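You operate a simulated robot arm through the tools that you are given. There is no shell and no other tool. Be economical: measure what you need, move in short steps, check, and stop when the job is done.

Carry out the task below with a simulated two-armed robot. There is one attempt and no reset: what you move stays moved.

JOB
Fetch the black bag and set it on the bare side of the long bench. Fetch the green belt and set it on top of the green pack on the top of the long wall table. Put the green box that says "52" from the top of the long wall table on the narrow bench top under the window and the green box marked "25" on the carton table. Take the white rolled towel and put it on top of the cream pack on the top of the short wall table. Put the black box marked "belt" from the top of the narrow table on top of the white pack there and the black box labelled "HAT" on the brown board. Take the measuring jug and put it on the top of the narrow table. Put the white box that says "MUG" from the carton table on the middle shelf of the grey rack and the white box marked "wristbands" on the top of the long wall table. Take the slim carton on the top of the low table and put it away on the high shelf of bay 26. Take the green socks from the small table by the sticker roll and put it on top of the brown flat carton on the bench top before the bright monitor. Pull the left bin flap open. The order is free. Set down upright: black box, measuring jug, white box.

The check looks at the end state, three seconds after you hand in, the way a careful person would. Anything else that was tipped, shoved, dropped, spilled or broken makes it a failure. Flat cloth is picked up by pressing the open fingertips on it (5 to 10 N) and closing them slowly along it; thin cloth reads only 2 to 8 mm in the jaws.

ROBOT AND FRAMES
Two 7-joint arms with fingered hands on one trunk, on a base that drives. Base frame: it is fixed to the floor where the robot stands at the start and does not move with it; the origin is under the middle of the robot, x ahead of it, y to its left, z up; the surface under the hand at the start is at about z = 80. Lengths are in cm, angles in degrees, forces in N, time in s.
The left shoulder is at the start at [7, 14.2, 111.4], the right one opposite. With the tool pointing down near the work surface each hand reaches from about 42 to 80 cm from the robot's upright axis, wherever it stands, measured 20 degrees to its own side. Places, roughly: bare side of the long bench [-440, -40, 80]; black bag (24x11x8 cm) [50, 20, 80]; black box [-125, -200, 75]; brown board (17x22x2 cm) [-110, -150, 70]; carton table [-190, -80, 80]; cream pack [50, -425, 75]; flat carton [-375, -275, 75]; green belt (26x5x5 cm) [70, -20, 80]; green box [75, -75, 75]; green pack [75, 50, 75]; green socks [-225, -375, 75]; high shelf of bay 26 [-650, -230, 140]; left bin flap [-620, -20, 100]; long wall table [70, -10, 80]; measuring jug [-225, -150, 75]; middle shelf of the grey rack [-120, -310, 50]; narrow bench top under the window (22x96 cm) [98, -232, 80]; slim carton [-100, -75, 75]; top of the narrow table [-120, -190, 70]; white box [-200, -50, 75]; white pack [-125, -175, 75]; white rolled towel [100, -200, 75]. Payload 3.6 kg a hand.
Tool frame (each hand has its own): the origin (TCP) lies between the finger pads and is the grasp point; the fingertips stand 2.5 cm ahead of it; z points along the fingers, y is the line along which they close. The gripper opens to 8.8 cm. The gripper's body begins 2.9 cm behind the TCP. The gripper is a hand of 5 fingers: y runs from the thumb to the fingers, the wrist lies at [-1.3, -9.7, -16.2] in the tool frame, and closing takes about 1.5 s.
Orientation is that of the tool frame in the base frame, as a unit quaternion [x, y, z, w]. With the fingers straight down and the wrist toward the robot, the tool's x, y and z point along [0, 1, 0], [1, 0, 0] and [0, 0, -1] of the base frame.

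CONTROLS
- The arms move only by the tool move_arm. It takes "left_motion", "right_motion" or both (then of equal length, played together; a hand with none holds still); each is a list of rows, each an object of numbers (a shift or turn left out is 0, a gripper value left out holds the last): "wx", "wy", "wz": the turn, a rotation vector about the tool's x, y, z in degrees; "dx", "dy", "dz": the shift along the tool's x, y, z in cm; "jaw": the opening in per cent of the stroke, from 0 (shut) to 100 (fully open). In form: [{"wx": .., "wy": .., "wz": .., "dx": .., "dy": .., "dz": .., "jaw": ..}, ...]. A call has 1 to 12 rows; each row shifts and turns the commanded pose from where the row before left it, along the tool's axes as they then stand. Rows are played at 5 a second. More than 5 cm and 8.6 degrees between two rows, or a gripper value outside its range, and nothing of the call is played. Where a pose cannot be reached the arm comes as near as it can. A force on the tool above 40 N (or 10 N above the force at the start of the call, whichever is more), or a blocked arm, ends the call early, and 0.2 s more pass. The fingers move at their own pace (about 7.2 cm/s each) and stop on an object; they squeeze with about 27 N. The grip force told is the motor's: it shows also when the fingers shut on nothing. Time passes only in rows, and 0.2 s behind the last, so rows that do not move let the fingers close. The reply holds the time, the measured pose of the TCP, the force on the tool along the base axes, the opening and the grip force, in the units named above and with some noise, with the torque about the TCP (base axes, N m) and any sound that the robot's microphone picked up.
- Cameras (640 x 400 px; columns grow to the right, rows downward): "scene" is now at [13.5, -2.34, 135.56]; the picture's right is [-0.39, -0.92, -0.00], its down [-0.54, 0.23, -0.81] and it looks along [0.75, -0.32, -0.58] (base axes); focal length 214 px, centre (320, 200). "left" rides on the left gripper at [-5.9, -7.9, -10.5] in its tool frame; the picture's right is [-0.73, -0.32, 0.61], its down [0.62, -0.68, 0.38] and it looks along [0.29, 0.66, 0.70] (tool axes); focal length 234 px, centre (320, 200). "right" rides on the right gripper at [5.9, -7.9, -10.5] in its tool frame; the picture's right is [-0.73, 0.32, -0.61], its down [-0.62, -0.68, 0.38] and it looks along [-0.29, 0.66, 0.70] (tool axes); focal length 234 px, centre (320, 200). There is no depth. A picture from a camera that has moved, and an enlarged one, comes with that camera's place and axes in the base frame and with its lens. The place of the scene camera against the robot may be out by one fixed shift of up to 2.5 cm in any direction.
- get_image(camera): a new picture of that camera. The clock stands still meanwhile.
- raise_lower(by): slides the trunk up (or, below 0, down) by that many cm; the arms and the scene camera ride with it, the base frame stays. It gives what a move gives, with no picture.
- drive_base(legs): drives the robot by 1 to 6 legs, each [ahead, left, turn to the left] in cm, cm and degrees, along the robot's own axes; the way and the turn of a leg run together, so that a leg with both is an arc; at most 150 cm and 180 degrees a leg. The arms and the cameras ride along, it lands a little off, and it stops where it bumps. It gives what a move gives.
- grasp_type(shape, hand): the hand has 5 fingers and takes this shape, open, in about a second: jaw (thumb against the fingers, like two jaws); tri (thumb and two fingers); tip (a fingertip pinch); poke (one finger out to press); point (the index stretched); flat (the hand flat); cup (the hand cupped); fist (a fist). The gripper value then closes the fingers along that shape, each until it touches; the sizes above hold for jaw. It gives what a move gives, with no picture.
- aim_head(pan, tilt): turns the head with the scene camera to pan (to the left, within 86 degrees either way) and tilt (down, from -29 to 69), counted from straight ahead of the robot. It gives what a move gives.
- inspect(camera, box): a new picture of the part [left, top, right, bottom] of that camera's present view, enlarged. The clock stands still meanwhile.
- sign_off(): hands the job in; it is judged then, once.

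Go step by step. Nothing tells you exact positions but the pictures and the camera data: compare them with the known pose of the tool, close in by small moves and look again before you grip or let go. The budget is 577 turns and 370 pictures, counting those below and the enlarged ones. Unless the task says otherwise, let go and move clear before handing in.

The tools are called after "Emit:" as name(argument=value, ...) on one line, values as JSON. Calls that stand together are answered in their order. move_arm: Moves the arms, as the interface text tells. Its arguments: {"type":"object","properties":{"left_motion":{"type":"array","items":{"type":"object","properties":{"wx":{"type":"number"},"wy":{"type":"number"},"wz":{"type":"number"},"dx":{"type":"number"},"dy":{"type":"number"},"dz":{"type":"number"},"jaw":{"type":"number"}}}},"right_motion":{"type":"array","items":{"type":"object","properties":{"wx":{"type":"number"},"wy":{"type":"number"},"wz":{"type":"number"},"dx":{"type":"number"},"dy":{"type":"number"},"dz":{"type":"number"},"jaw":{"type":"number"}}}}},"required":[]} The other tools are called the same way: raise_lower (by) slides the trunk up or down; grasp_type (shape, hand) gives the hand a shape; drive_base (legs) drives the base; aim_head (pan, tilt) turns the head that bears the scene camera; get_image (camera) takes a picture; inspect (camera, box) takes an enlarged picture of a part of a camera's view; sign_off () hands the job in.

At the start:

```text
time: 0.0
left_ee_pos: [56.8, -0.75, 121.6]
left_ee_rot: [0.706, 0.708, 0.0, 0.0]
left_ft_force: [-0.1, 0.4, 0.3]
left_wrist_torque: [-0.01, 0.0, -0.02]
left_opening: 8.76
left_grasp_force: 0.0
left_shape: jaw
right_ee_pos: [35.82, -44.07, 105.97]
right_ee_rot: [0.707, 0.707, 0.0, 0.0]
right_ft_force: [-0.5, 0.6, -0.6]
right_wrist_torque: [0.03, -0.01, -0.01]
right_opening: 8.77
right_grasp_force: 0.1
right_shape: jaw
trunk travel left (down, up): [-65.0, 29.0]
robot x, y, heading: [-0.55, 0.1, -0.1]
head pan, tilt: [-22.9, 35.6]
```

scene: 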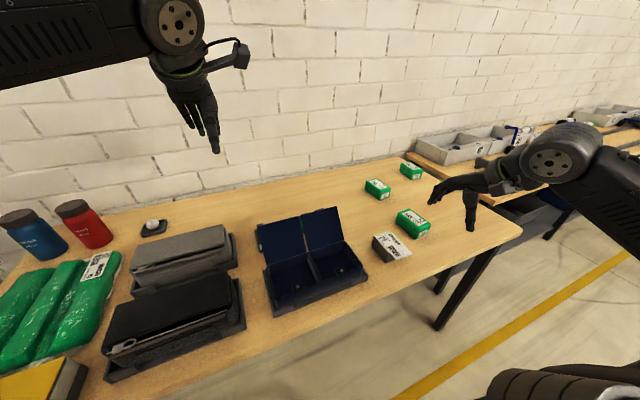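
right: 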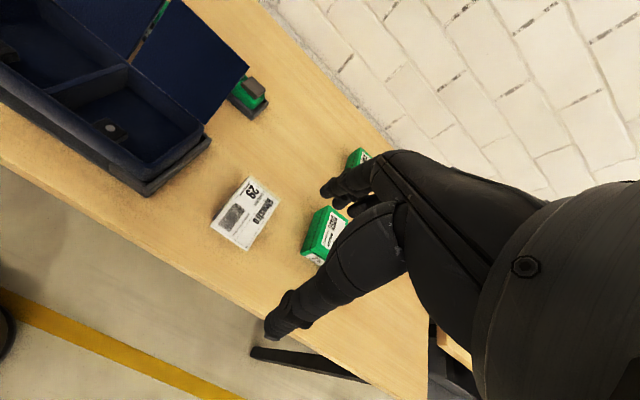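
left: 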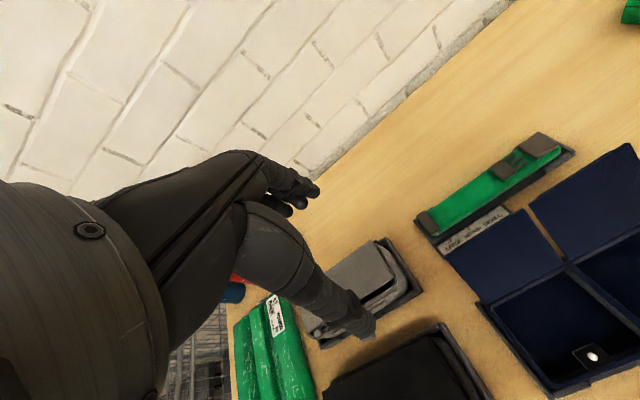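

I see the long wall table ahead with bags, belt behind the navy organizer, and green boxes to the right. First I look around with the head.

Emit:
aim_head(pan=20, tilt=45)

Emit:
get_image(camera="scene")

Emit:
aim_head(pan=-40, tilt=40)

Emit:
get_image(camera="scene")

```text
time: 1.1
left_ee_pos: [56.88, -0.72, 121.63]
left_ee_rot: [0.707, 0.708, 0.0, 0.0]
left_ft_force: [0.3, -0.1, -0.9]
left_wrist_torque: [-0.01, 0.02, 0.01]
left_opening: 8.76
left_grasp_force: 0.0
left_shape: jaw
right_ee_pos: [35.92, -44.04, 105.82]
right_ee_rot: [0.707, 0.707, 0.0, 0.0]
right_ft_force: [-0.3, 0.0, 0.2]
right_wrist_torque: [0.0, 0.01, -0.01]
right_opening: 8.76
right_grasp_force: 0.1
right_shape: jaw
trunk travel left (down, up): [-65.0, 29.0]
robot x, y, heading: [-0.21, -0.3, -0.0]
head pan, tilt: [20.0, 45.0]
```

```text
366 pictures are left
camera scene: at [13.06, 3.85, 134.17], right [0.34, -0.94, 0.0], down [-0.66, -0.24, -0.71], along [0.66, 0.24, -0.71], focal length 214 px, centre (320, 200)
```

scene: 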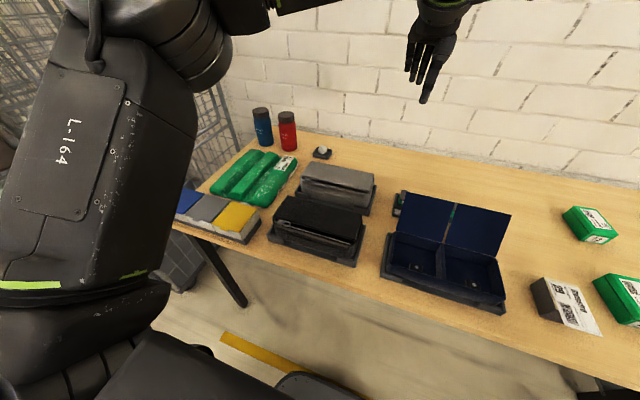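

```text
time: 2.4
left_ee_pos: [56.76, -0.7, 121.66]
left_ee_rot: [0.707, 0.707, 0.0, 0.0]
left_ft_force: [-1.1, -0.3, -0.2]
left_wrist_torque: [-0.03, -0.03, 0.01]
left_opening: 8.81
left_grasp_force: 0.0
left_shape: jaw
right_ee_pos: [35.76, -44.07, 105.76]
right_ee_rot: [0.708, 0.707, 0.001, 0.0]
right_ft_force: [-0.5, -0.7, 0.5]
right_wrist_torque: [0.04, 0.0, 0.0]
right_opening: 8.78
right_grasp_force: 0.1
right_shape: jaw
trunk travel left (down, up): [-65.0, 29.0]
robot x, y, heading: [-0.11, 0.14, -0.0]
head pan, tilt: [-40.0, 40.0]
```

```text
365 pictures are left
camera scene: at [11.93, -4.38, 134.89], right [-0.64, -0.77, 0.0], down [-0.49, 0.41, -0.77], along [0.59, -0.49, -0.64], focal length 214 px, centre (320, 200)
```

scene: 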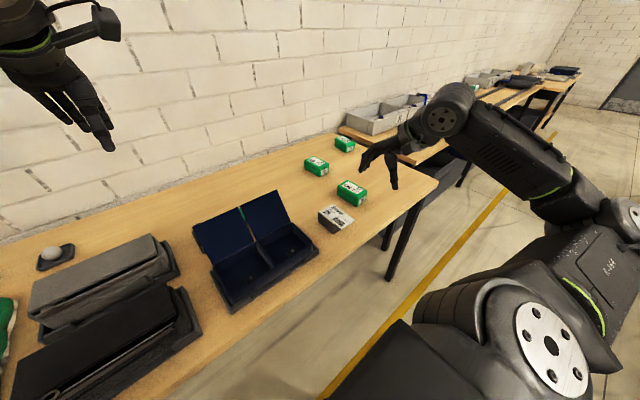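

I'll look more closely at bag, belt and green boxes.

Emit:
aim_head(pan=15, tilt=50)

Emit:
inspect(camera="scene", box=[180, 120, 400, 260])

Emit:
inspect(camera="left", box=[320, 100, 640, 300])

Emit:
inspect(camera="right", box=[180, 60, 400, 280])

```text
time: 3.6
left_ee_pos: [56.71, -0.73, 121.68]
left_ee_rot: [0.706, 0.708, 0.0, -0.001]
left_ft_force: [-0.8, 0.1, 0.2]
left_wrist_torque: [0.02, -0.02, 0.05]
left_opening: 8.75
left_grasp_force: 0.1
left_shape: jaw
right_ee_pos: [35.67, -43.99, 105.87]
right_ee_rot: [0.707, 0.707, 0.0, -0.001]
right_ft_force: [0.0, 0.1, 0.7]
right_wrist_torque: [0.0, -0.01, 0.02]
right_opening: 8.76
right_grasp_force: 0.1
right_shape: jaw
trunk travel left (down, up): [-65.0, 29.0]
robot x, y, heading: [-0.06, -0.31, -0.0]
head pan, tilt: [15.0, 50.0]
```

```text
2.86 times, centred on (290, 190) of scene
camera zoom: at [12.86, 3.06, 133.48], right [0.26, -0.97, 0.0], down [-0.74, -0.2, -0.64], along [0.62, 0.17, -0.77], focal length 613 px, centre (406, 229)
```

zoom: 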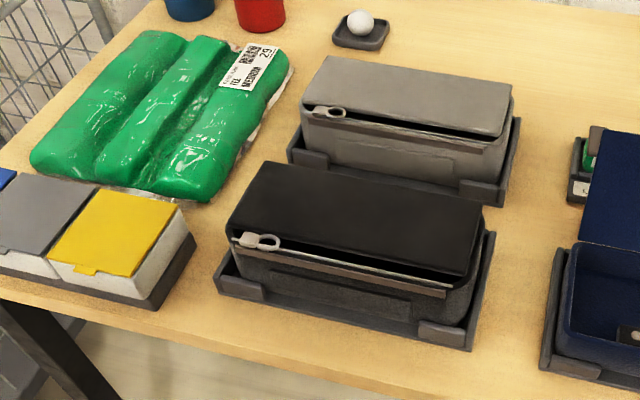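

```text
2.00 times, centred on (480, 200) of left
camera zoom: at [48.83, -6.5, 131.99], right [-0.32, -0.73, -0.61], down [-0.68, 0.62, -0.38], along [0.66, 0.29, -0.7], focal length 468 px, centre (0, 200)
```

zoom: 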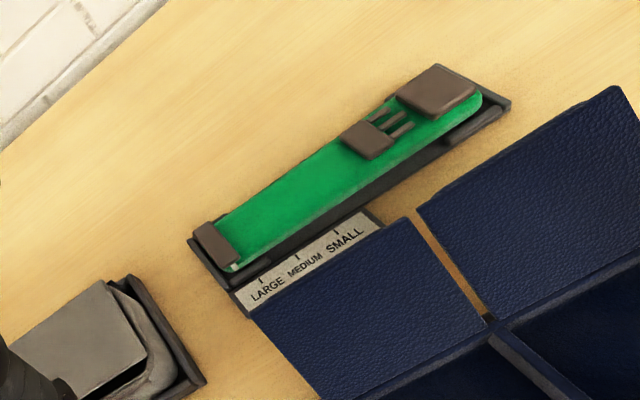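

```text
1.82 times, centred on (290, 170) of right
camera zoom: at [27.83, -38.12, 116.21], right [0.32, -0.73, 0.61], down [-0.68, -0.62, -0.38], along [0.66, -0.29, -0.7], focal length 426 px, centre (374, 254)
```

zoom: 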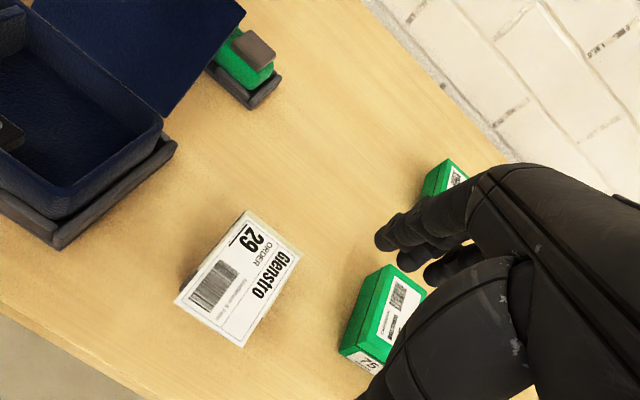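

The bag is an open-fronted pouch in a tray, probably 10-11 deep. I move the left hand to see it close.

Emit:
move_arm(left_motion=[{"dx": 4, "dy": -3, "dz": 0}, {"dx": 4, "dy": -3, "dz": 4}, {"dx": 4, "dy": -3, "dz": 4}, {"dx": 3, "dy": -3, "dz": 4}, {"dx": 0, "dy": -2, "dz": 4}])

Emit:
get_image(camera="left")

```text
refused: row 2 steps farther than a row can; nothing moved
```

```text
361 pictures are left
camera left: at [48.83, -6.5, 131.99], right [-0.32, -0.73, -0.61], down [-0.68, 0.62, -0.38], along [0.66, 0.29, -0.7], focal length 234 px, centre (320, 200)
```

left: 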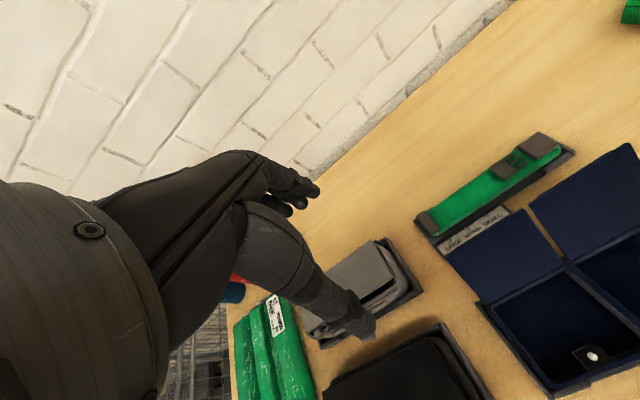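

The step was too long; same move with shorter rows.

Emit:
move_arm(left_motion=[{"dx": 4, "dy": -3}, {"dx": 4, "dy": -3}, {"dx": 4, "dy": -3}, {"dx": 3, "dy": -3}, {"dy": -2, "dz": 4}, {"dz": 4.5}, {"dz": 4.5}, {"dz": 4}])

Emit:
get_image(camera="left")

```text
time: 5.4
left_ee_pos: [42.78, 14.4, 104.58]
left_ee_rot: [0.707, 0.707, 0.0, -0.001]
left_ft_force: [0.4, 0.8, -0.1]
left_wrist_torque: [0.02, -0.02, 0.01]
left_opening: 8.76
left_grasp_force: 0.0
left_shape: jaw
right_ee_pos: [35.95, -43.96, 105.83]
right_ee_rot: [0.707, 0.707, 0.0, 0.0]
right_ft_force: [0.1, -0.2, 0.8]
right_wrist_torque: [-0.01, 0.01, 0.04]
right_opening: 8.79
right_grasp_force: 0.0
right_shape: jaw
trunk travel left (down, up): [-65.0, 29.0]
robot x, y, heading: [-0.05, -0.28, 0.2]
head pan, tilt: [15.0, 50.0]
```

```text
360 pictures are left
camera left: at [34.82, 8.49, 115.0], right [-0.32, -0.73, -0.61], down [-0.68, 0.62, -0.38], along [0.66, 0.29, -0.7], focal length 234 px, centre (320, 200)
```

left: 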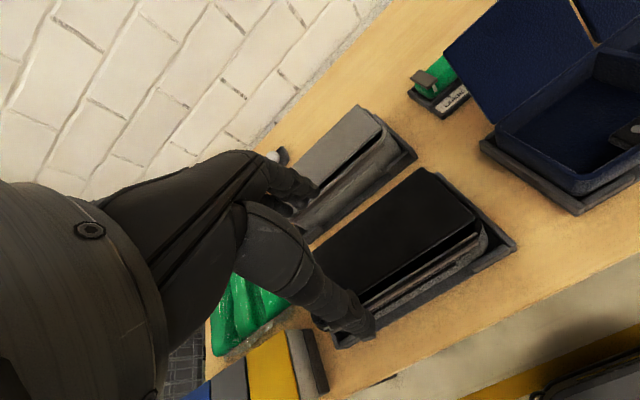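

Emit:
inspect(camera="left", box=[300, 140, 540, 350])

Emit:
inspect(camera="scene", box=[230, 150, 380, 260])

```text
1.90 times, centred on (420, 245) of left
camera zoom: at [34.82, 8.49, 115.0], right [-0.32, -0.73, -0.61], down [-0.68, 0.62, -0.38], along [0.66, 0.29, -0.7], focal length 446 px, centre (130, 114)
```

zoom: 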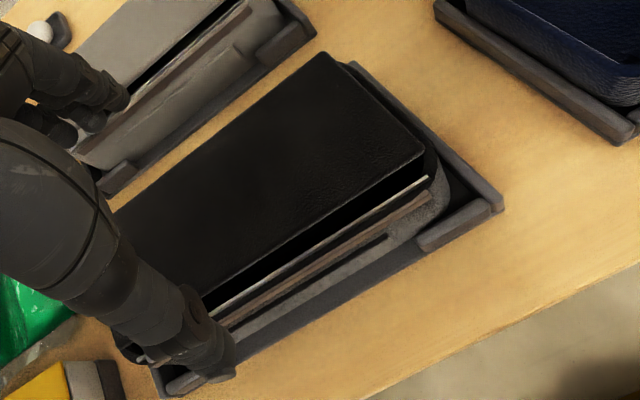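

```text
3.64 times, centred on (305, 205) of scene
camera zoom: at [12.93, 3.11, 133.47], right [0.26, -0.97, 0.0], down [-0.74, -0.2, -0.64], along [0.62, 0.17, -0.77], focal length 780 px, centre (374, 182)
```

zoom: 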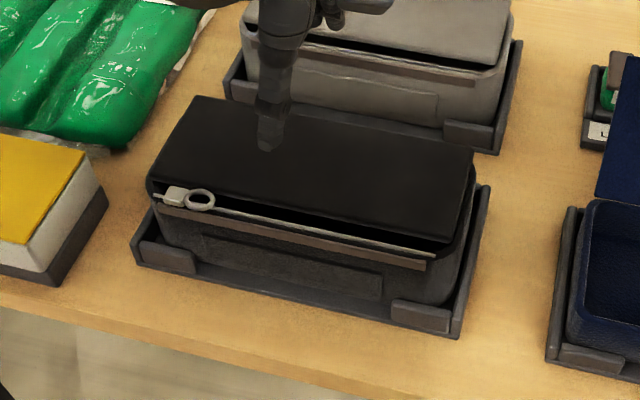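

I align the left hand over the bag and look at how the opening compares with its depth.

Emit:
move_arm(left_motion=[{"dx": 2.6, "dy": 2.5}, {"dy": 2.3, "dz": 1}, {"dz": 3}])

Emit:
inspect(camera="scene", box=[210, 110, 390, 260])

Emit:
get_image(camera="left")

```text
time: 6.2
left_ee_pos: [47.46, 17.0, 100.71]
left_ee_rot: [0.707, 0.707, 0.0, -0.001]
left_ft_force: [0.2, 0.7, -0.6]
left_wrist_torque: [0.01, -0.02, -0.01]
left_opening: 8.76
left_grasp_force: 0.0
left_shape: jaw
right_ee_pos: [35.82, -43.94, 105.88]
right_ee_rot: [0.707, 0.707, 0.0, 0.001]
right_ft_force: [0.1, 0.3, -0.2]
right_wrist_torque: [-0.01, 0.0, -0.03]
right_opening: 8.75
right_grasp_force: 0.1
right_shape: jaw
trunk travel left (down, up): [-65.0, 29.0]
robot x, y, heading: [0.52, 0.15, 0.2]
head pan, tilt: [15.0, 50.0]
```

```text
2.67 times, centred on (300, 185) of scene
camera zoom: at [12.85, 3.14, 133.48], right [0.26, -0.97, 0.0], down [-0.74, -0.2, -0.64], along [0.62, 0.17, -0.77], focal length 572 px, centre (373, 240)
```

zoom: 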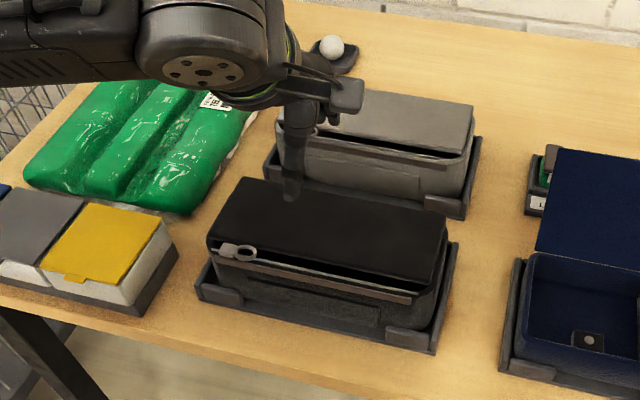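

```text
356 pictures are left
camera left: at [39.6, 11.14, 111.06], right [-0.32, -0.73, -0.61], down [-0.68, 0.62, -0.38], along [0.66, 0.29, -0.7], focal length 234 px, centre (320, 200)
```

left: 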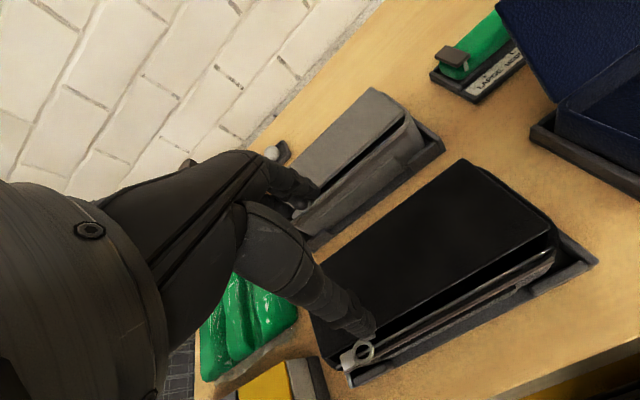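

The bag's top reads z≈88.5 with a lid about 9 cm deep, too wide for a plain top grip. I back off 15 cm and look at its front gap from low.

Emit:
drive_base(legs=[[-15, 0, 0]])

Emit:
move_arm(left_motion=[{"wx": -7, "dz": 2}, {"wx": -7, "dz": 2}, {"wx": -7}, {"wx": -7}, {"wx": -7}])

Emit:
get_image(camera="left")

```text
time: 7.6
left_ee_pos: [32.53, 16.91, 100.63]
left_ee_rot: [0.707, 0.707, 0.0, 0.0]
left_ft_force: [-0.5, 0.8, 0.1]
left_wrist_torque: [-0.01, 0.02, 0.03]
left_opening: 8.77
left_grasp_force: 0.0
left_shape: jaw
right_ee_pos: [20.74, -44.09, 105.89]
right_ee_rot: [0.707, 0.707, 0.0, 0.0]
right_ft_force: [0.4, -0.4, -0.6]
right_wrist_torque: [0.03, 0.01, -0.05]
right_opening: 8.8
right_grasp_force: 0.0
right_shape: jaw
trunk travel left (down, up): [-65.0, 29.0]
robot x, y, heading: [-15.02, 0.2, -0.1]
head pan, tilt: [15.0, 50.0]
```

```text
time: 8.8
left_ee_pos: [32.7, 16.81, 96.8]
left_ee_rot: [0.674, 0.675, 0.213, 0.213]
left_ft_force: [0.2, -0.2, -0.6]
left_wrist_torque: [0.03, 0.01, -0.01]
left_opening: 8.79
left_grasp_force: 0.1
left_shape: jaw
right_ee_pos: [20.81, -44.11, 105.72]
right_ee_rot: [0.707, 0.707, 0.0, -0.001]
right_ft_force: [-0.7, 0.3, -0.1]
right_wrist_torque: [0.02, 0.01, -0.02]
right_opening: 8.74
right_grasp_force: 0.1
right_shape: jaw
trunk travel left (down, up): [-65.0, 29.0]
robot x, y, heading: [-15.27, -0.3, -0.0]
head pan, tilt: [15.0, 50.0]
```

```text
355 pictures are left
camera left: at [20.23, 10.98, 100.71], right [0.09, -0.73, -0.68], down [-0.34, 0.62, -0.71], along [0.94, 0.29, -0.19], focal length 234 px, centre (320, 200)
```

left: 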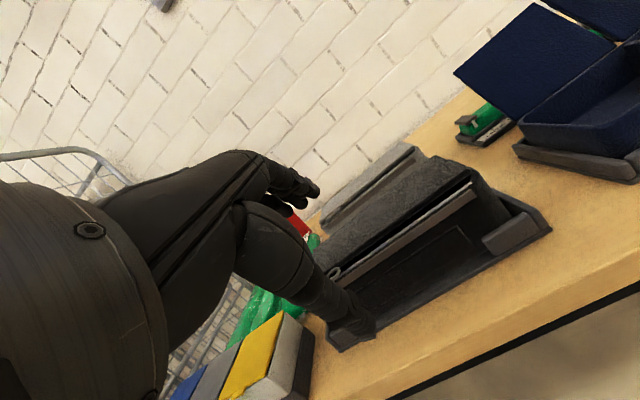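

Emit:
inspect(camera="left", box=[310, 130, 560, 350])

```text
1.82 times, centred on (435, 240) of left
camera zoom: at [20.23, 10.98, 100.71], right [0.09, -0.73, -0.68], down [-0.34, 0.62, -0.71], along [0.94, 0.29, -0.19], focal length 426 px, centre (111, 127)
```

zoom: 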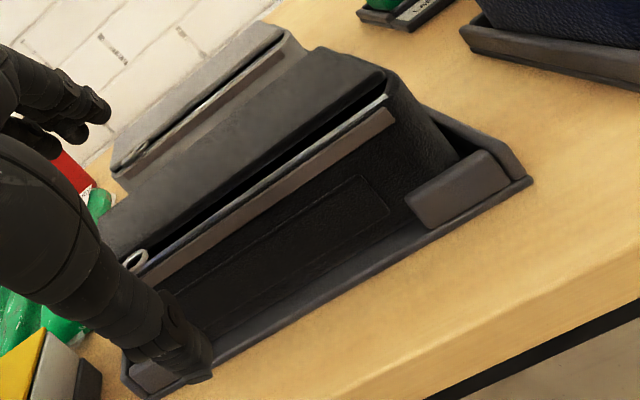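

The bag is a zip pouch with top ~10 cm deep. I check whether another hand shape opens wider.

Emit:
grasp_type(shape="cup", hand="left")

Emit:
get_image(camera="left")

Emit:
grasp_type(shape="tri", hand="left")

Emit:
get_image(camera="left")

```text
time: 9.7
left_ee_pos: [32.68, 16.95, 96.72]
left_ee_rot: [0.675, 0.674, 0.211, 0.212]
left_ft_force: [0.9, -1.2, 0.2]
left_wrist_torque: [0.0, -0.01, -0.04]
left_opening: 6.01
left_grasp_force: 0.1
left_shape: cup
right_ee_pos: [20.75, -44.08, 105.85]
right_ee_rot: [0.708, 0.707, 0.0, 0.0]
right_ft_force: [0.4, 1.2, -0.4]
right_wrist_torque: [0.03, 0.02, 0.0]
right_opening: 8.76
right_grasp_force: 0.1
right_shape: jaw
trunk travel left (down, up): [-65.0, 29.0]
robot x, y, heading: [-14.88, 0.15, 0.2]
head pan, tilt: [15.0, 50.0]
```

```text
353 pictures are left
camera left: at [20.23, 11.08, 100.68], right [0.08, -0.73, -0.68], down [-0.34, 0.62, -0.7], along [0.94, 0.29, -0.19], focal length 234 px, centre (320, 200)
```

left: 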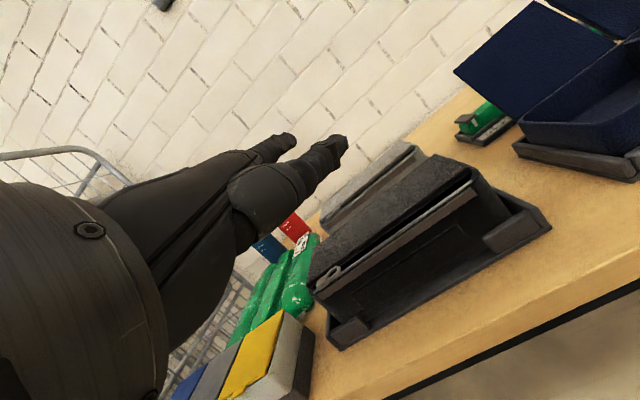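

```text
time: 10.6
left_ee_pos: [32.75, 16.98, 96.61]
left_ee_rot: [0.675, 0.674, 0.211, 0.212]
left_ft_force: [-0.5, 0.4, -0.1]
left_wrist_torque: [0.0, 0.0, 0.01]
left_opening: 8.78
left_grasp_force: 0.0
left_shape: tri
right_ee_pos: [20.77, -44.06, 105.75]
right_ee_rot: [0.707, 0.707, 0.0, 0.0]
right_ft_force: [-0.9, -0.9, -0.5]
right_wrist_torque: [0.02, 0.0, 0.01]
right_opening: 8.79
right_grasp_force: 0.0
right_shape: jaw
trunk travel left (down, up): [-65.0, 29.0]
robot x, y, heading: [-14.8, -0.24, 0.1]
head pan, tilt: [15.0, 50.0]
```

```text
352 pictures are left
camera left: at [20.23, 11.08, 100.68], right [0.08, -0.73, -0.68], down [-0.34, 0.62, -0.7], along [0.94, 0.29, -0.19], focal length 234 px, centre (320, 200)
```

left: 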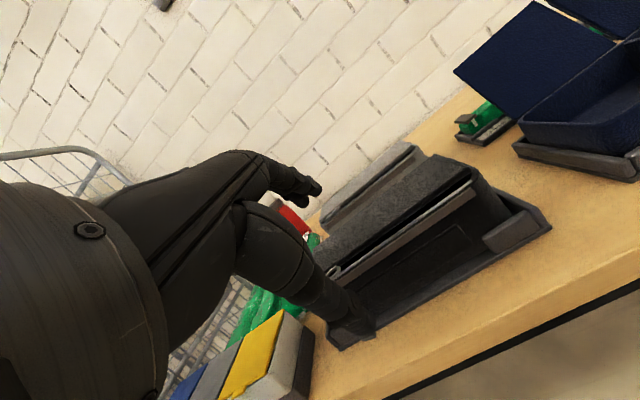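

No shape opens beyond 8.8, so the bag will need both hands later (pressing its ends and lifting with the trunk). I begin with the green belt: hand up, jaw shape, tilt so the wrist clears the organizer lid.

Emit:
grasp_type(shape="jaw", hand="left")

Emit:
move_arm(left_motion=[{"wx": 7}, {"wx": 7}, {"wx": 7}, {"wx": 7}, {"wx": 7}, {"dz": -4.5}, {"dz": -4.5}, {"dz": -4.5}, {"dz": -4.5}])

Emit:
drive_base(legs=[[0, -36, 0], [12, 0, 0]])

Emit:
aim_head(pan=10, tilt=40)

Emit:
get_image(camera="scene")

Emit:
get_image(camera="left")

```text
time: 11.5
left_ee_pos: [32.79, 16.87, 96.65]
left_ee_rot: [0.674, 0.675, 0.212, 0.212]
left_ft_force: [0.2, 0.4, -0.7]
left_wrist_torque: [-0.01, 0.0, 0.0]
left_opening: 8.79
left_grasp_force: 0.0
left_shape: jaw
right_ee_pos: [20.88, -44.07, 105.81]
right_ee_rot: [0.708, 0.706, 0.0, -0.001]
right_ft_force: [0.5, 0.0, -1.3]
right_wrist_torque: [0.0, -0.02, 0.0]
right_opening: 8.8
right_grasp_force: 0.0
right_shape: jaw
trunk travel left (down, up): [-65.0, 29.0]
robot x, y, heading: [-15.15, -0.31, -0.1]
head pan, tilt: [15.0, 50.0]
```

```text
time: 13.5
left_ee_pos: [32.59, 16.89, 114.83]
left_ee_rot: [0.707, 0.708, 0.001, 0.001]
left_ft_force: [-0.5, 0.0, 0.4]
left_wrist_torque: [-0.03, -0.01, 0.02]
left_opening: 8.83
left_grasp_force: 0.0
left_shape: jaw
right_ee_pos: [20.61, -44.02, 105.84]
right_ee_rot: [0.707, 0.707, 0.0, 0.0]
right_ft_force: [-0.6, 0.3, 0.3]
right_wrist_torque: [0.0, 0.01, 0.04]
right_opening: 8.77
right_grasp_force: 0.0
right_shape: jaw
trunk travel left (down, up): [-65.0, 29.0]
robot x, y, heading: [-15.0, -0.18, -0.1]
head pan, tilt: [15.0, 50.0]
```

```text
time: 16.7
left_ee_pos: [44.51, -19.36, 114.77]
left_ee_rot: [0.707, 0.707, 0.0, 0.0]
left_ft_force: [0.0, 0.0, -0.4]
left_wrist_torque: [-0.03, 0.0, 0.01]
left_opening: 8.78
left_grasp_force: 0.0
left_shape: jaw
right_ee_pos: [32.59, -80.34, 105.88]
right_ee_rot: [0.708, 0.707, 0.0, -0.001]
right_ft_force: [-1.0, -0.2, -0.4]
right_wrist_torque: [-0.01, -0.03, 0.01]
right_opening: 8.76
right_grasp_force: 0.1
right_shape: jaw
trunk travel left (down, up): [-65.0, 29.0]
robot x, y, heading: [-2.79, -36.54, -0.1]
head pan, tilt: [15.0, 50.0]
```

```text
time: 17.4
left_ee_pos: [44.6, -19.42, 114.67]
left_ee_rot: [0.707, 0.707, 0.001, 0.0]
left_ft_force: [-0.1, 0.6, 0.2]
left_wrist_torque: [0.01, -0.01, -0.02]
left_opening: 8.8
left_grasp_force: 0.1
left_shape: jaw
right_ee_pos: [32.76, -80.45, 105.78]
right_ee_rot: [0.708, 0.706, 0.0, 0.0]
right_ft_force: [0.1, 0.4, -1.0]
right_wrist_torque: [0.04, 0.0, -0.02]
right_opening: 8.74
right_grasp_force: 0.1
right_shape: jaw
trunk travel left (down, up): [-65.0, 29.0]
robot x, y, heading: [-3.16, -36.28, -0.2]
head pan, tilt: [10.0, 40.0]
```

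```text
351 pictures are left
camera scene: at [10.75, -33.75, 134.88], right [0.17, -0.98, 0.0], down [-0.63, -0.11, -0.77], along [0.75, 0.13, -0.64], focal length 214 px, centre (320, 200)
```

scene: 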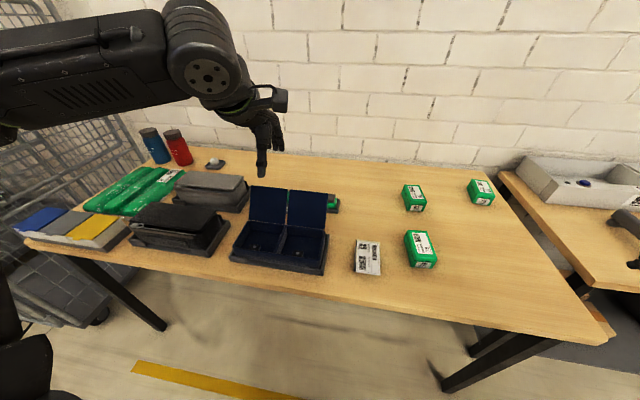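

```text
350 pictures are left
camera left: at [36.65, -25.21, 125.1], right [-0.32, -0.73, -0.61], down [-0.68, 0.62, -0.38], along [0.66, 0.29, -0.7], focal length 234 px, centre (320, 200)
```

left: 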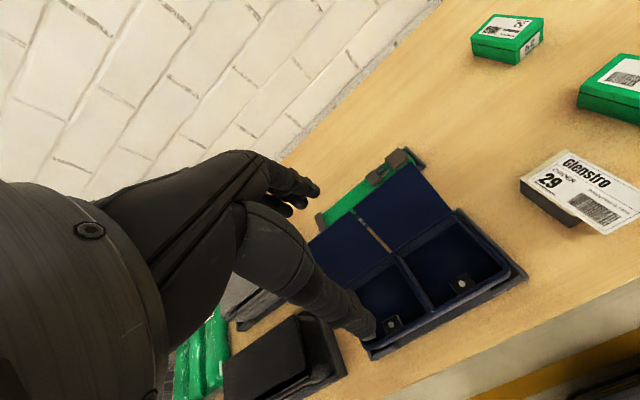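

The belt lies at about [69.7, -18.5] behind the lids. I bring the left hand above it, tilted 20°.

Emit:
move_arm(left_motion=[{"dy": 4.2}, {"dy": 4.2}, {"dy": 4.2}, {"dy": 4.2}, {"dy": 4.2}, {"dy": 4.1, "dx": 0.7}, {"wx": 7}, {"wx": 7}, {"wx": 6}])

Emit:
get_image(camera="left")

Emit:
get_image(camera="scene")

```text
time: 19.4
left_ee_pos: [68.44, -18.68, 113.88]
left_ee_rot: [0.707, 0.705, -0.038, -0.04]
left_ft_force: [-0.2, 0.3, -0.5]
left_wrist_torque: [0.03, 0.02, 0.0]
left_opening: 8.81
left_grasp_force: 0.1
left_shape: jaw
left hand out of reach, approached as far as the arm can: row 7, 8, 9
right_ee_pos: [32.72, -80.4, 105.7]
right_ee_rot: [0.708, 0.706, 0.0, 0.0]
right_ft_force: [-0.2, -0.8, 0.2]
right_wrist_torque: [0.03, 0.01, 0.05]
right_opening: 8.77
right_grasp_force: 0.1
right_shape: jaw
trunk travel left (down, up): [-65.0, 29.0]
robot x, y, heading: [-3.3, -36.42, -0.3]
head pan, tilt: [10.0, 40.0]
```

```text
349 pictures are left
camera left: at [61.74, -24.57, 125.14], right [-0.39, -0.72, -0.57], down [-0.72, 0.62, -0.31], along [0.58, 0.29, -0.76], focal length 234 px, centre (320, 200)
```

left: 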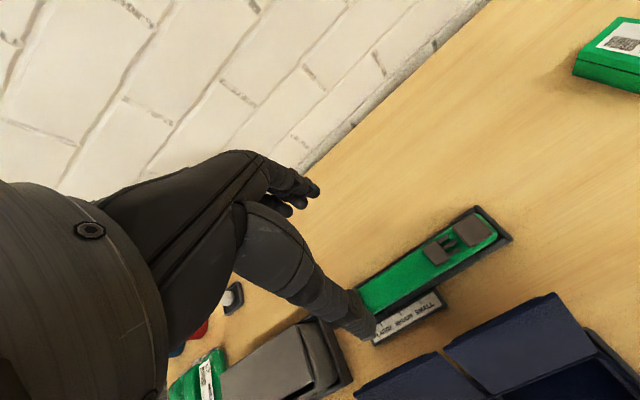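

```text
348 pictures are left
camera scene: at [10.7, -33.86, 134.89], right [0.17, -0.99, 0.0], down [-0.63, -0.11, -0.77], along [0.75, 0.13, -0.64], focal length 214 px, centre (320, 200)
```

scene: 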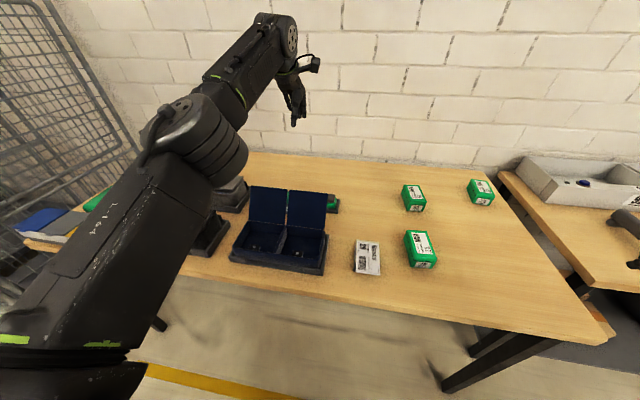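

Reach is limited there; I drive 9 cm closer with the hand and then set it over the belt.

Emit:
drive_base(legs=[[9, 0, 0]])

Emit:
move_arm(left_motion=[{"dy": -4}, {"dy": -4}, {"dz": 4, "wx": 5}, {"dz": 4, "wx": 5}])

Emit:
get_image(camera="left")

```text
time: 20.5
left_ee_pos: [77.38, -18.64, 113.82]
left_ee_rot: [0.706, 0.706, -0.038, -0.038]
left_ft_force: [-1.0, -0.5, 0.3]
left_wrist_torque: [0.01, 0.03, -0.02]
left_opening: 8.79
left_grasp_force: 0.0
left_shape: jaw
right_ee_pos: [41.66, -80.47, 105.91]
right_ee_rot: [0.707, 0.707, 0.0, 0.0]
right_ft_force: [-0.2, 0.2, -0.3]
right_wrist_torque: [0.0, 0.02, 0.0]
right_opening: 8.76
right_grasp_force: 0.2
right_shape: jaw
trunk travel left (down, up): [-65.0, 29.0]
robot x, y, heading: [5.81, -36.44, -0.2]
head pan, tilt: [10.0, 40.0]
```

```text
time: 21.5
left_ee_pos: [68.17, -18.53, 106.87]
left_ee_rot: [0.701, 0.699, -0.101, -0.1]
left_ft_force: [-0.1, -0.9, -0.4]
left_wrist_torque: [0.0, 0.02, 0.0]
left_opening: 8.79
left_grasp_force: 0.0
left_shape: jaw
right_ee_pos: [41.48, -80.33, 105.89]
right_ee_rot: [0.708, 0.706, -0.001, 0.001]
right_ft_force: [-0.3, -1.0, -0.5]
right_wrist_torque: [-0.03, 0.0, 0.01]
right_opening: 8.8
right_grasp_force: 0.1
right_shape: jaw
trunk travel left (down, up): [-65.0, 29.0]
robot x, y, heading: [5.59, -35.82, -0.2]
head pan, tilt: [10.0, 40.0]
```

```text
347 pictures are left
camera left: at [63.52, -24.28, 119.07], right [-0.48, -0.73, -0.49], down [-0.76, 0.62, -0.18], along [0.44, 0.29, -0.85], focal length 234 px, centre (320, 200)
```

left: 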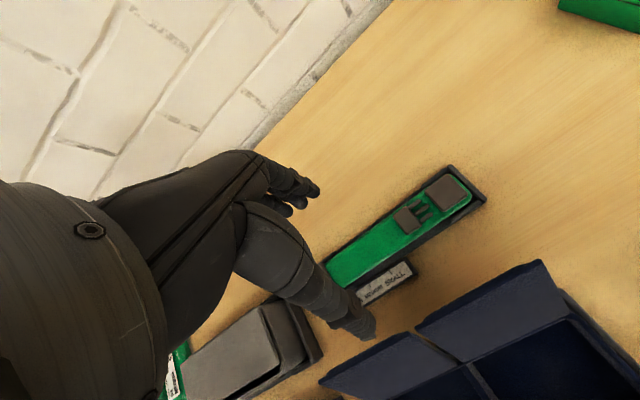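

Emit:
inspect(camera="left", box=[300, 140, 500, 320])

```text
2.22 times, centred on (400, 230) of left
camera zoom: at [63.52, -24.28, 119.07], right [-0.48, -0.73, -0.49], down [-0.76, 0.62, -0.18], along [0.44, 0.29, -0.85], focal length 520 px, centre (142, 133)
```

zoom: 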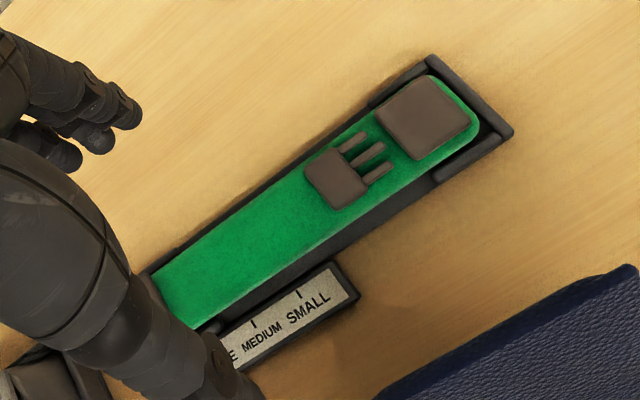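

Emit:
move_arm(left_motion=[{"dx": 1, "dy": 1.5, "dz": 3}, {"dy": 1.5, "dz": 4}, {"dy": 1.5, "dz": 4}, {"dy": 1.3, "dz": 4}, {"dy": 0.6, "dz": 1.6}])

Emit:
get_image(camera="left")

Emit:
get_image(camera="scene")

```text
time: 22.7
left_ee_pos: [69.78, -17.68, 89.22]
left_ee_rot: [0.7, 0.7, -0.099, -0.099]
left_ft_force: [-0.5, 0.4, 0.0]
left_wrist_torque: [-0.03, -0.02, -0.02]
left_opening: 8.78
left_grasp_force: 0.0
left_shape: jaw
right_ee_pos: [41.73, -80.49, 105.82]
right_ee_rot: [0.707, 0.707, 0.0, 0.0]
right_ft_force: [0.6, 1.0, 0.2]
right_wrist_torque: [0.0, -0.01, -0.02]
right_opening: 8.76
right_grasp_force: 0.1
right_shape: jaw
trunk travel left (down, up): [-65.0, 29.0]
robot x, y, heading: [6.28, -36.36, -0.1]
head pan, tilt: [10.0, 40.0]
```

```text
345 pictures are left
camera left: at [65.11, -23.47, 101.3], right [-0.48, -0.73, -0.49], down [-0.76, 0.62, -0.18], along [0.44, 0.29, -0.85], focal length 234 px, centre (320, 200)
```

left: 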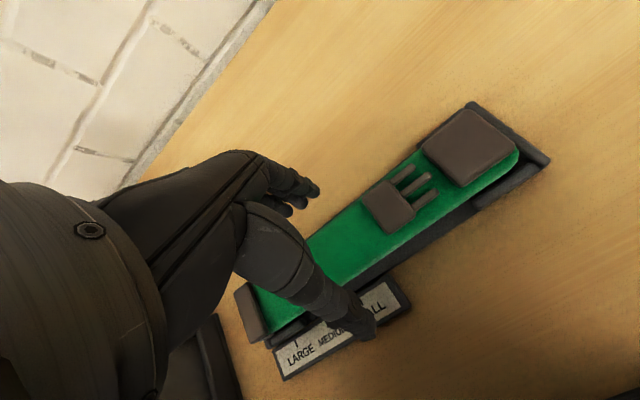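

```text
344 pictures are left
camera scene: at [19.68, -33.81, 134.9], right [0.17, -0.99, 0.0], down [-0.63, -0.11, -0.77], along [0.75, 0.13, -0.64], focal length 214 px, centre (320, 200)
```

scene: 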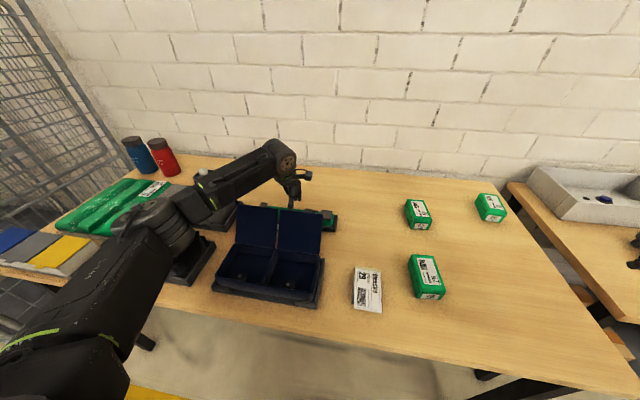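

I shift to y=-20.5 to avoid the size-label strip, descend and close.

Emit:
move_arm(left_motion=[{"dx": -2.8}, {"dy": 0.7, "dz": 2.2}, {"dy": 0.6, "dz": 2.2}, {"jaw": 0}, {"jaw": 0}, {"jaw": 0}, {"jaw": 0}, {"jaw": 0}, {"jaw": 0}, {"jaw": 0}, {"jaw": 0}])

Emit:
get_image(camera="left")

```text
time: 25.1
left_ee_pos: [69.86, -20.47, 84.64]
left_ee_rot: [0.7, 0.7, -0.1, -0.1]
left_ft_force: [1.0, 0.4, 0.9]
left_wrist_torque: [-0.01, -0.1, -0.15]
left_opening: 4.64
left_grasp_force: 26.7
left_shape: jaw
right_ee_pos: [41.59, -80.38, 105.83]
right_ee_rot: [0.708, 0.707, 0.0, 0.0]
right_ft_force: [-0.4, 1.2, 0.2]
right_wrist_torque: [0.0, -0.03, 0.0]
right_opening: 8.76
right_grasp_force: 0.1
right_shape: jaw
trunk travel left (down, up): [-65.0, 29.0]
robot x, y, heading: [5.74, -36.53, -0.3]
head pan, tilt: [10.0, 40.0]
```

```text
343 pictures are left
camera left: at [65.19, -26.2, 96.74], right [-0.48, -0.73, -0.49], down [-0.76, 0.62, -0.18], along [0.44, 0.29, -0.85], focal length 234 px, centre (320, 200)
```

left: 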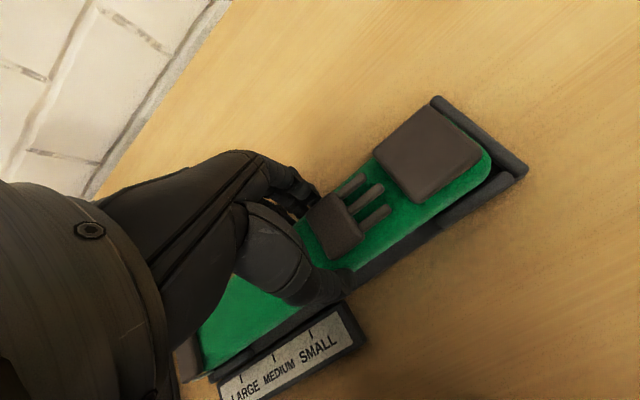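

The belt is gripped at 4.6 cm. I lift it straight up.

Emit:
move_arm(left_motion=[{"dy": -0.6, "dz": -1.9}, {"dy": -1.1, "dz": -3.8}, {"dy": -1.1, "dz": -3.8}, {"dy": -1.1, "dz": -3.8}, {"dy": -1.1, "dz": -3.8}, {"dy": -1.1, "dz": -3.8}])

Emit:
get_image(camera="left")

Emit:
aim_head(pan=45, tilt=35)

Emit:
get_image(camera="scene")

```text
time: 26.5
left_ee_pos: [69.81, -20.54, 106.53]
left_ee_rot: [0.7, 0.7, -0.099, -0.1]
left_ft_force: [0.2, -0.3, -2.5]
left_wrist_torque: [-0.01, -0.02, 0.03]
left_opening: 4.65
left_grasp_force: 26.5
left_shape: jaw
right_ee_pos: [41.53, -80.48, 105.86]
right_ee_rot: [0.707, 0.707, 0.0, -0.001]
right_ft_force: [0.4, -0.5, -1.0]
right_wrist_torque: [0.01, -0.03, 0.02]
right_opening: 8.76
right_grasp_force: 0.0
right_shape: jaw
trunk travel left (down, up): [-65.0, 29.0]
robot x, y, heading: [6.14, -36.59, 0.0]
head pan, tilt: [10.0, 40.0]
```

```text
342 pictures are left
camera left: at [65.15, -26.35, 118.73], right [-0.48, -0.73, -0.49], down [-0.76, 0.62, -0.18], along [0.44, 0.29, -0.85], focal length 234 px, centre (320, 200)
```

left: 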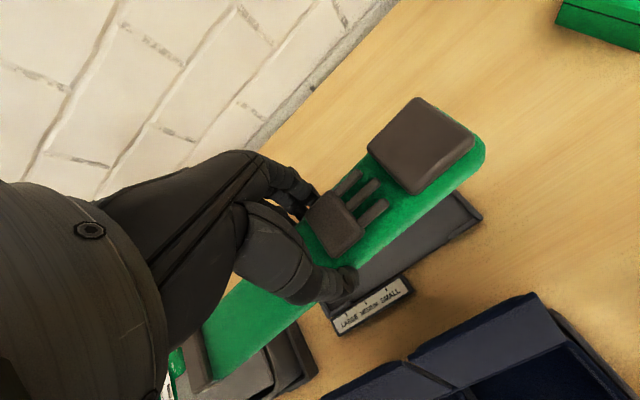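

```text
time: 27.5
left_ee_pos: [69.94, -20.45, 106.38]
left_ee_rot: [0.7, 0.7, -0.1, -0.1]
left_ft_force: [-0.1, 0.4, -2.1]
left_wrist_torque: [-0.05, 0.01, 0.01]
left_opening: 4.62
left_grasp_force: 26.8
left_shape: jaw
right_ee_pos: [41.66, -80.39, 105.94]
right_ee_rot: [0.708, 0.706, 0.001, 0.0]
right_ft_force: [0.2, -0.9, 0.2]
right_wrist_torque: [0.0, -0.01, -0.02]
right_opening: 8.76
right_grasp_force: 0.0
right_shape: jaw
trunk travel left (down, up): [-65.0, 29.0]
robot x, y, heading: [5.69, -35.76, -0.3]
head pan, tilt: [45.0, 35.0]
```

```text
341 pictures are left
camera scene: at [17.58, -29.03, 135.65], right [0.71, -0.71, 0.0], down [-0.41, -0.4, -0.82], along [0.58, 0.58, -0.57], focal length 214 px, centre (320, 200)
```

scene: 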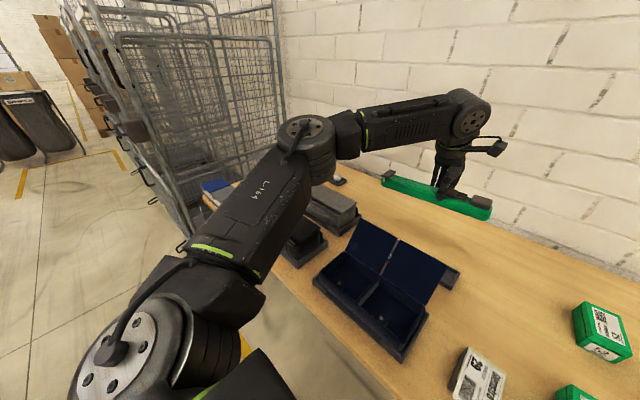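

The belt is held; weight about 0.2 kg. Next I drive left so the hand comes over the green pack (about x 51–78, y 38–60).

Emit:
drive_base(legs=[[-5, 0, 0], [0, 67, 0]])

Emit:
get_image(camera="left")

Emit:
get_image(camera="scene")

```text
time: 31.8
left_ee_pos: [65.18, 46.97, 106.38]
left_ee_rot: [0.701, 0.699, -0.099, -0.1]
left_ft_force: [0.3, 0.2, -2.2]
left_wrist_torque: [-0.03, -0.03, 0.0]
left_opening: 4.64
left_grasp_force: 27.2
left_shape: jaw
right_ee_pos: [36.78, -13.02, 105.79]
right_ee_rot: [0.708, 0.706, 0.0, 0.0]
right_ft_force: [0.0, 0.1, -1.1]
right_wrist_torque: [-0.01, 0.0, -0.02]
right_opening: 8.77
right_grasp_force: 0.0
right_shape: jaw
trunk travel left (down, up): [-65.0, 29.0]
robot x, y, heading: [1.02, 31.06, -0.1]
head pan, tilt: [45.0, 35.0]
```

```text
340 pictures are left
camera left: at [60.43, 41.03, 118.63], right [-0.48, -0.72, -0.49], down [-0.76, 0.63, -0.18], along [0.44, 0.29, -0.85], focal length 234 px, centre (320, 200)
```

left: 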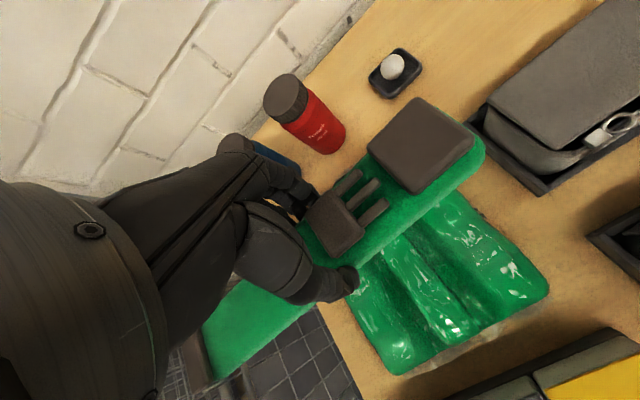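

```text
339 pictures are left
camera scene: at [12.77, 38.37, 135.65], right [0.7, -0.71, 0.0], down [-0.41, -0.4, -0.82], along [0.58, 0.58, -0.57], focal length 214 px, centre (320, 200)
```

scene: 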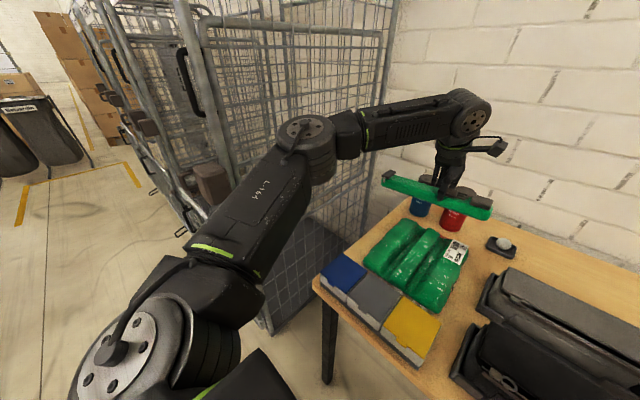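

Pack centre is near [65, 47]; I shift the belt 2 cm right and lower gently till contact.

Emit:
move_arm(left_motion=[{"dx": -2.2}, {"dy": 1.1, "dz": 3.8}, {"dy": 1.1, "dz": 3.8}, {"dy": 0.85, "dz": 2.9}, {"dy": 0.28, "dz": 0.96}])

Emit:
get_image(camera="scene")

```text
time: 33.0
left_ee_pos: [65.12, 44.81, 94.34]
left_ee_rot: [0.701, 0.699, -0.099, -0.101]
left_ft_force: [-0.7, -0.1, -1.2]
left_wrist_torque: [-0.04, -0.02, 0.0]
left_opening: 4.64
left_grasp_force: 27.3
left_shape: jaw
right_ee_pos: [36.83, -12.98, 105.93]
right_ee_rot: [0.708, 0.706, 0.001, 0.0]
right_ft_force: [0.6, 0.3, 0.3]
right_wrist_torque: [-0.01, -0.01, 0.02]
right_opening: 8.74
right_grasp_force: 0.1
right_shape: jaw
trunk travel left (down, up): [-65.0, 29.0]
robot x, y, heading: [0.91, 31.37, -0.5]
head pan, tilt: [45.0, 35.0]
```

```text
338 pictures are left
camera scene: at [12.78, 38.42, 135.64], right [0.7, -0.71, 0.0], down [-0.41, -0.4, -0.82], along [0.58, 0.58, -0.57], focal length 214 px, centre (320, 200)
```

scene: 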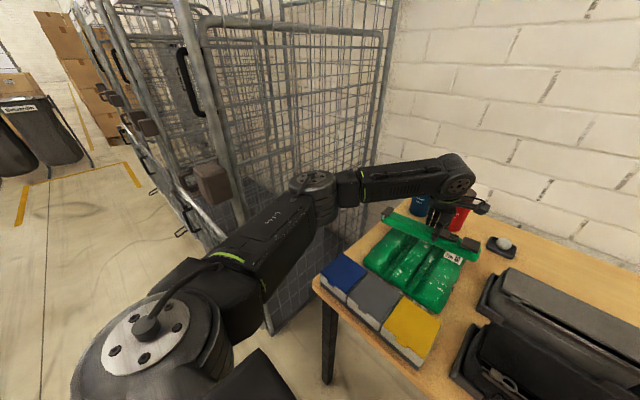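

Emit:
inspect(camera="scene", box=[340, 180, 520, 330])

Emit:
get_image(camera="left")

```text
2.67 times, centred on (430, 255) of scene
camera zoom: at [12.78, 38.42, 135.64], right [0.7, -0.71, 0.0], down [-0.41, -0.4, -0.82], along [0.58, 0.58, -0.57], focal length 572 px, centre (27, 53)
```

zoom: 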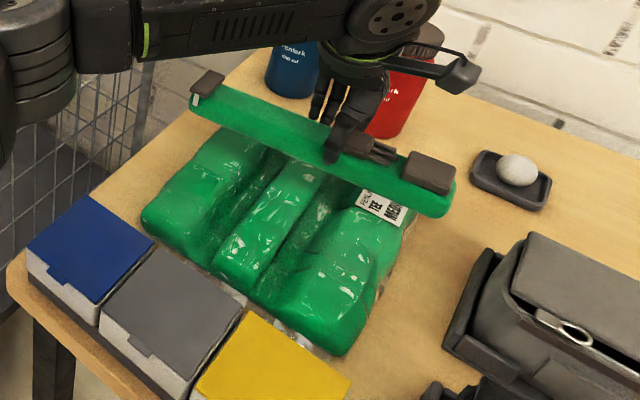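

```text
336 pictures are left
camera left: at [60.42, 38.93, 106.59], right [-0.48, -0.73, -0.49], down [-0.76, 0.62, -0.18], along [0.44, 0.29, -0.85], focal length 234 px, centre (320, 200)
```

left: 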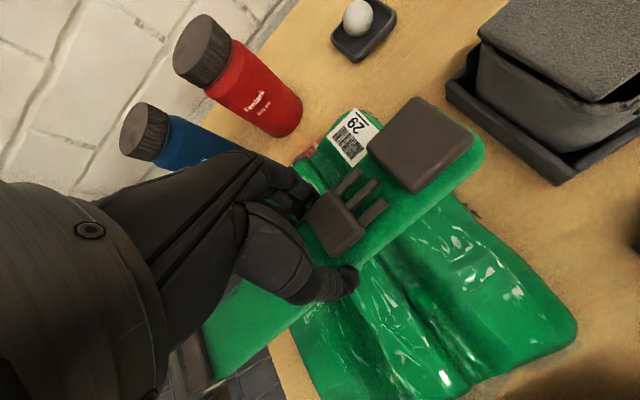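

Emit:
move_arm(left_motion=[{"dy": -2}, {"dy": 0.56, "dz": 1.92}, {"dy": 0.28, "dz": 0.96}, {"dy": 0.14, "dz": 0.48}, {"dy": 0.14, "dz": 0.48}])

```text
time: 34.1
left_ee_pos: [63.32, 44.75, 91.03]
left_ee_rot: [0.702, 0.699, -0.099, -0.1]
left_ft_force: [-0.5, 0.3, -3.0]
left_wrist_torque: [-0.09, 0.02, -0.01]
left_opening: 4.61
left_grasp_force: 26.6
left_shape: jaw
right_ee_pos: [36.84, -13.04, 105.81]
right_ee_rot: [0.709, 0.705, 0.0, 0.0]
right_ft_force: [-0.4, 1.1, -0.5]
right_wrist_torque: [0.01, -0.04, -0.03]
right_opening: 8.73
right_grasp_force: 0.2
right_shape: jaw
trunk travel left (down, up): [-65.0, 29.0]
robot x, y, heading: [1.12, 31.09, -0.3]
head pan, tilt: [45.0, 35.0]
```

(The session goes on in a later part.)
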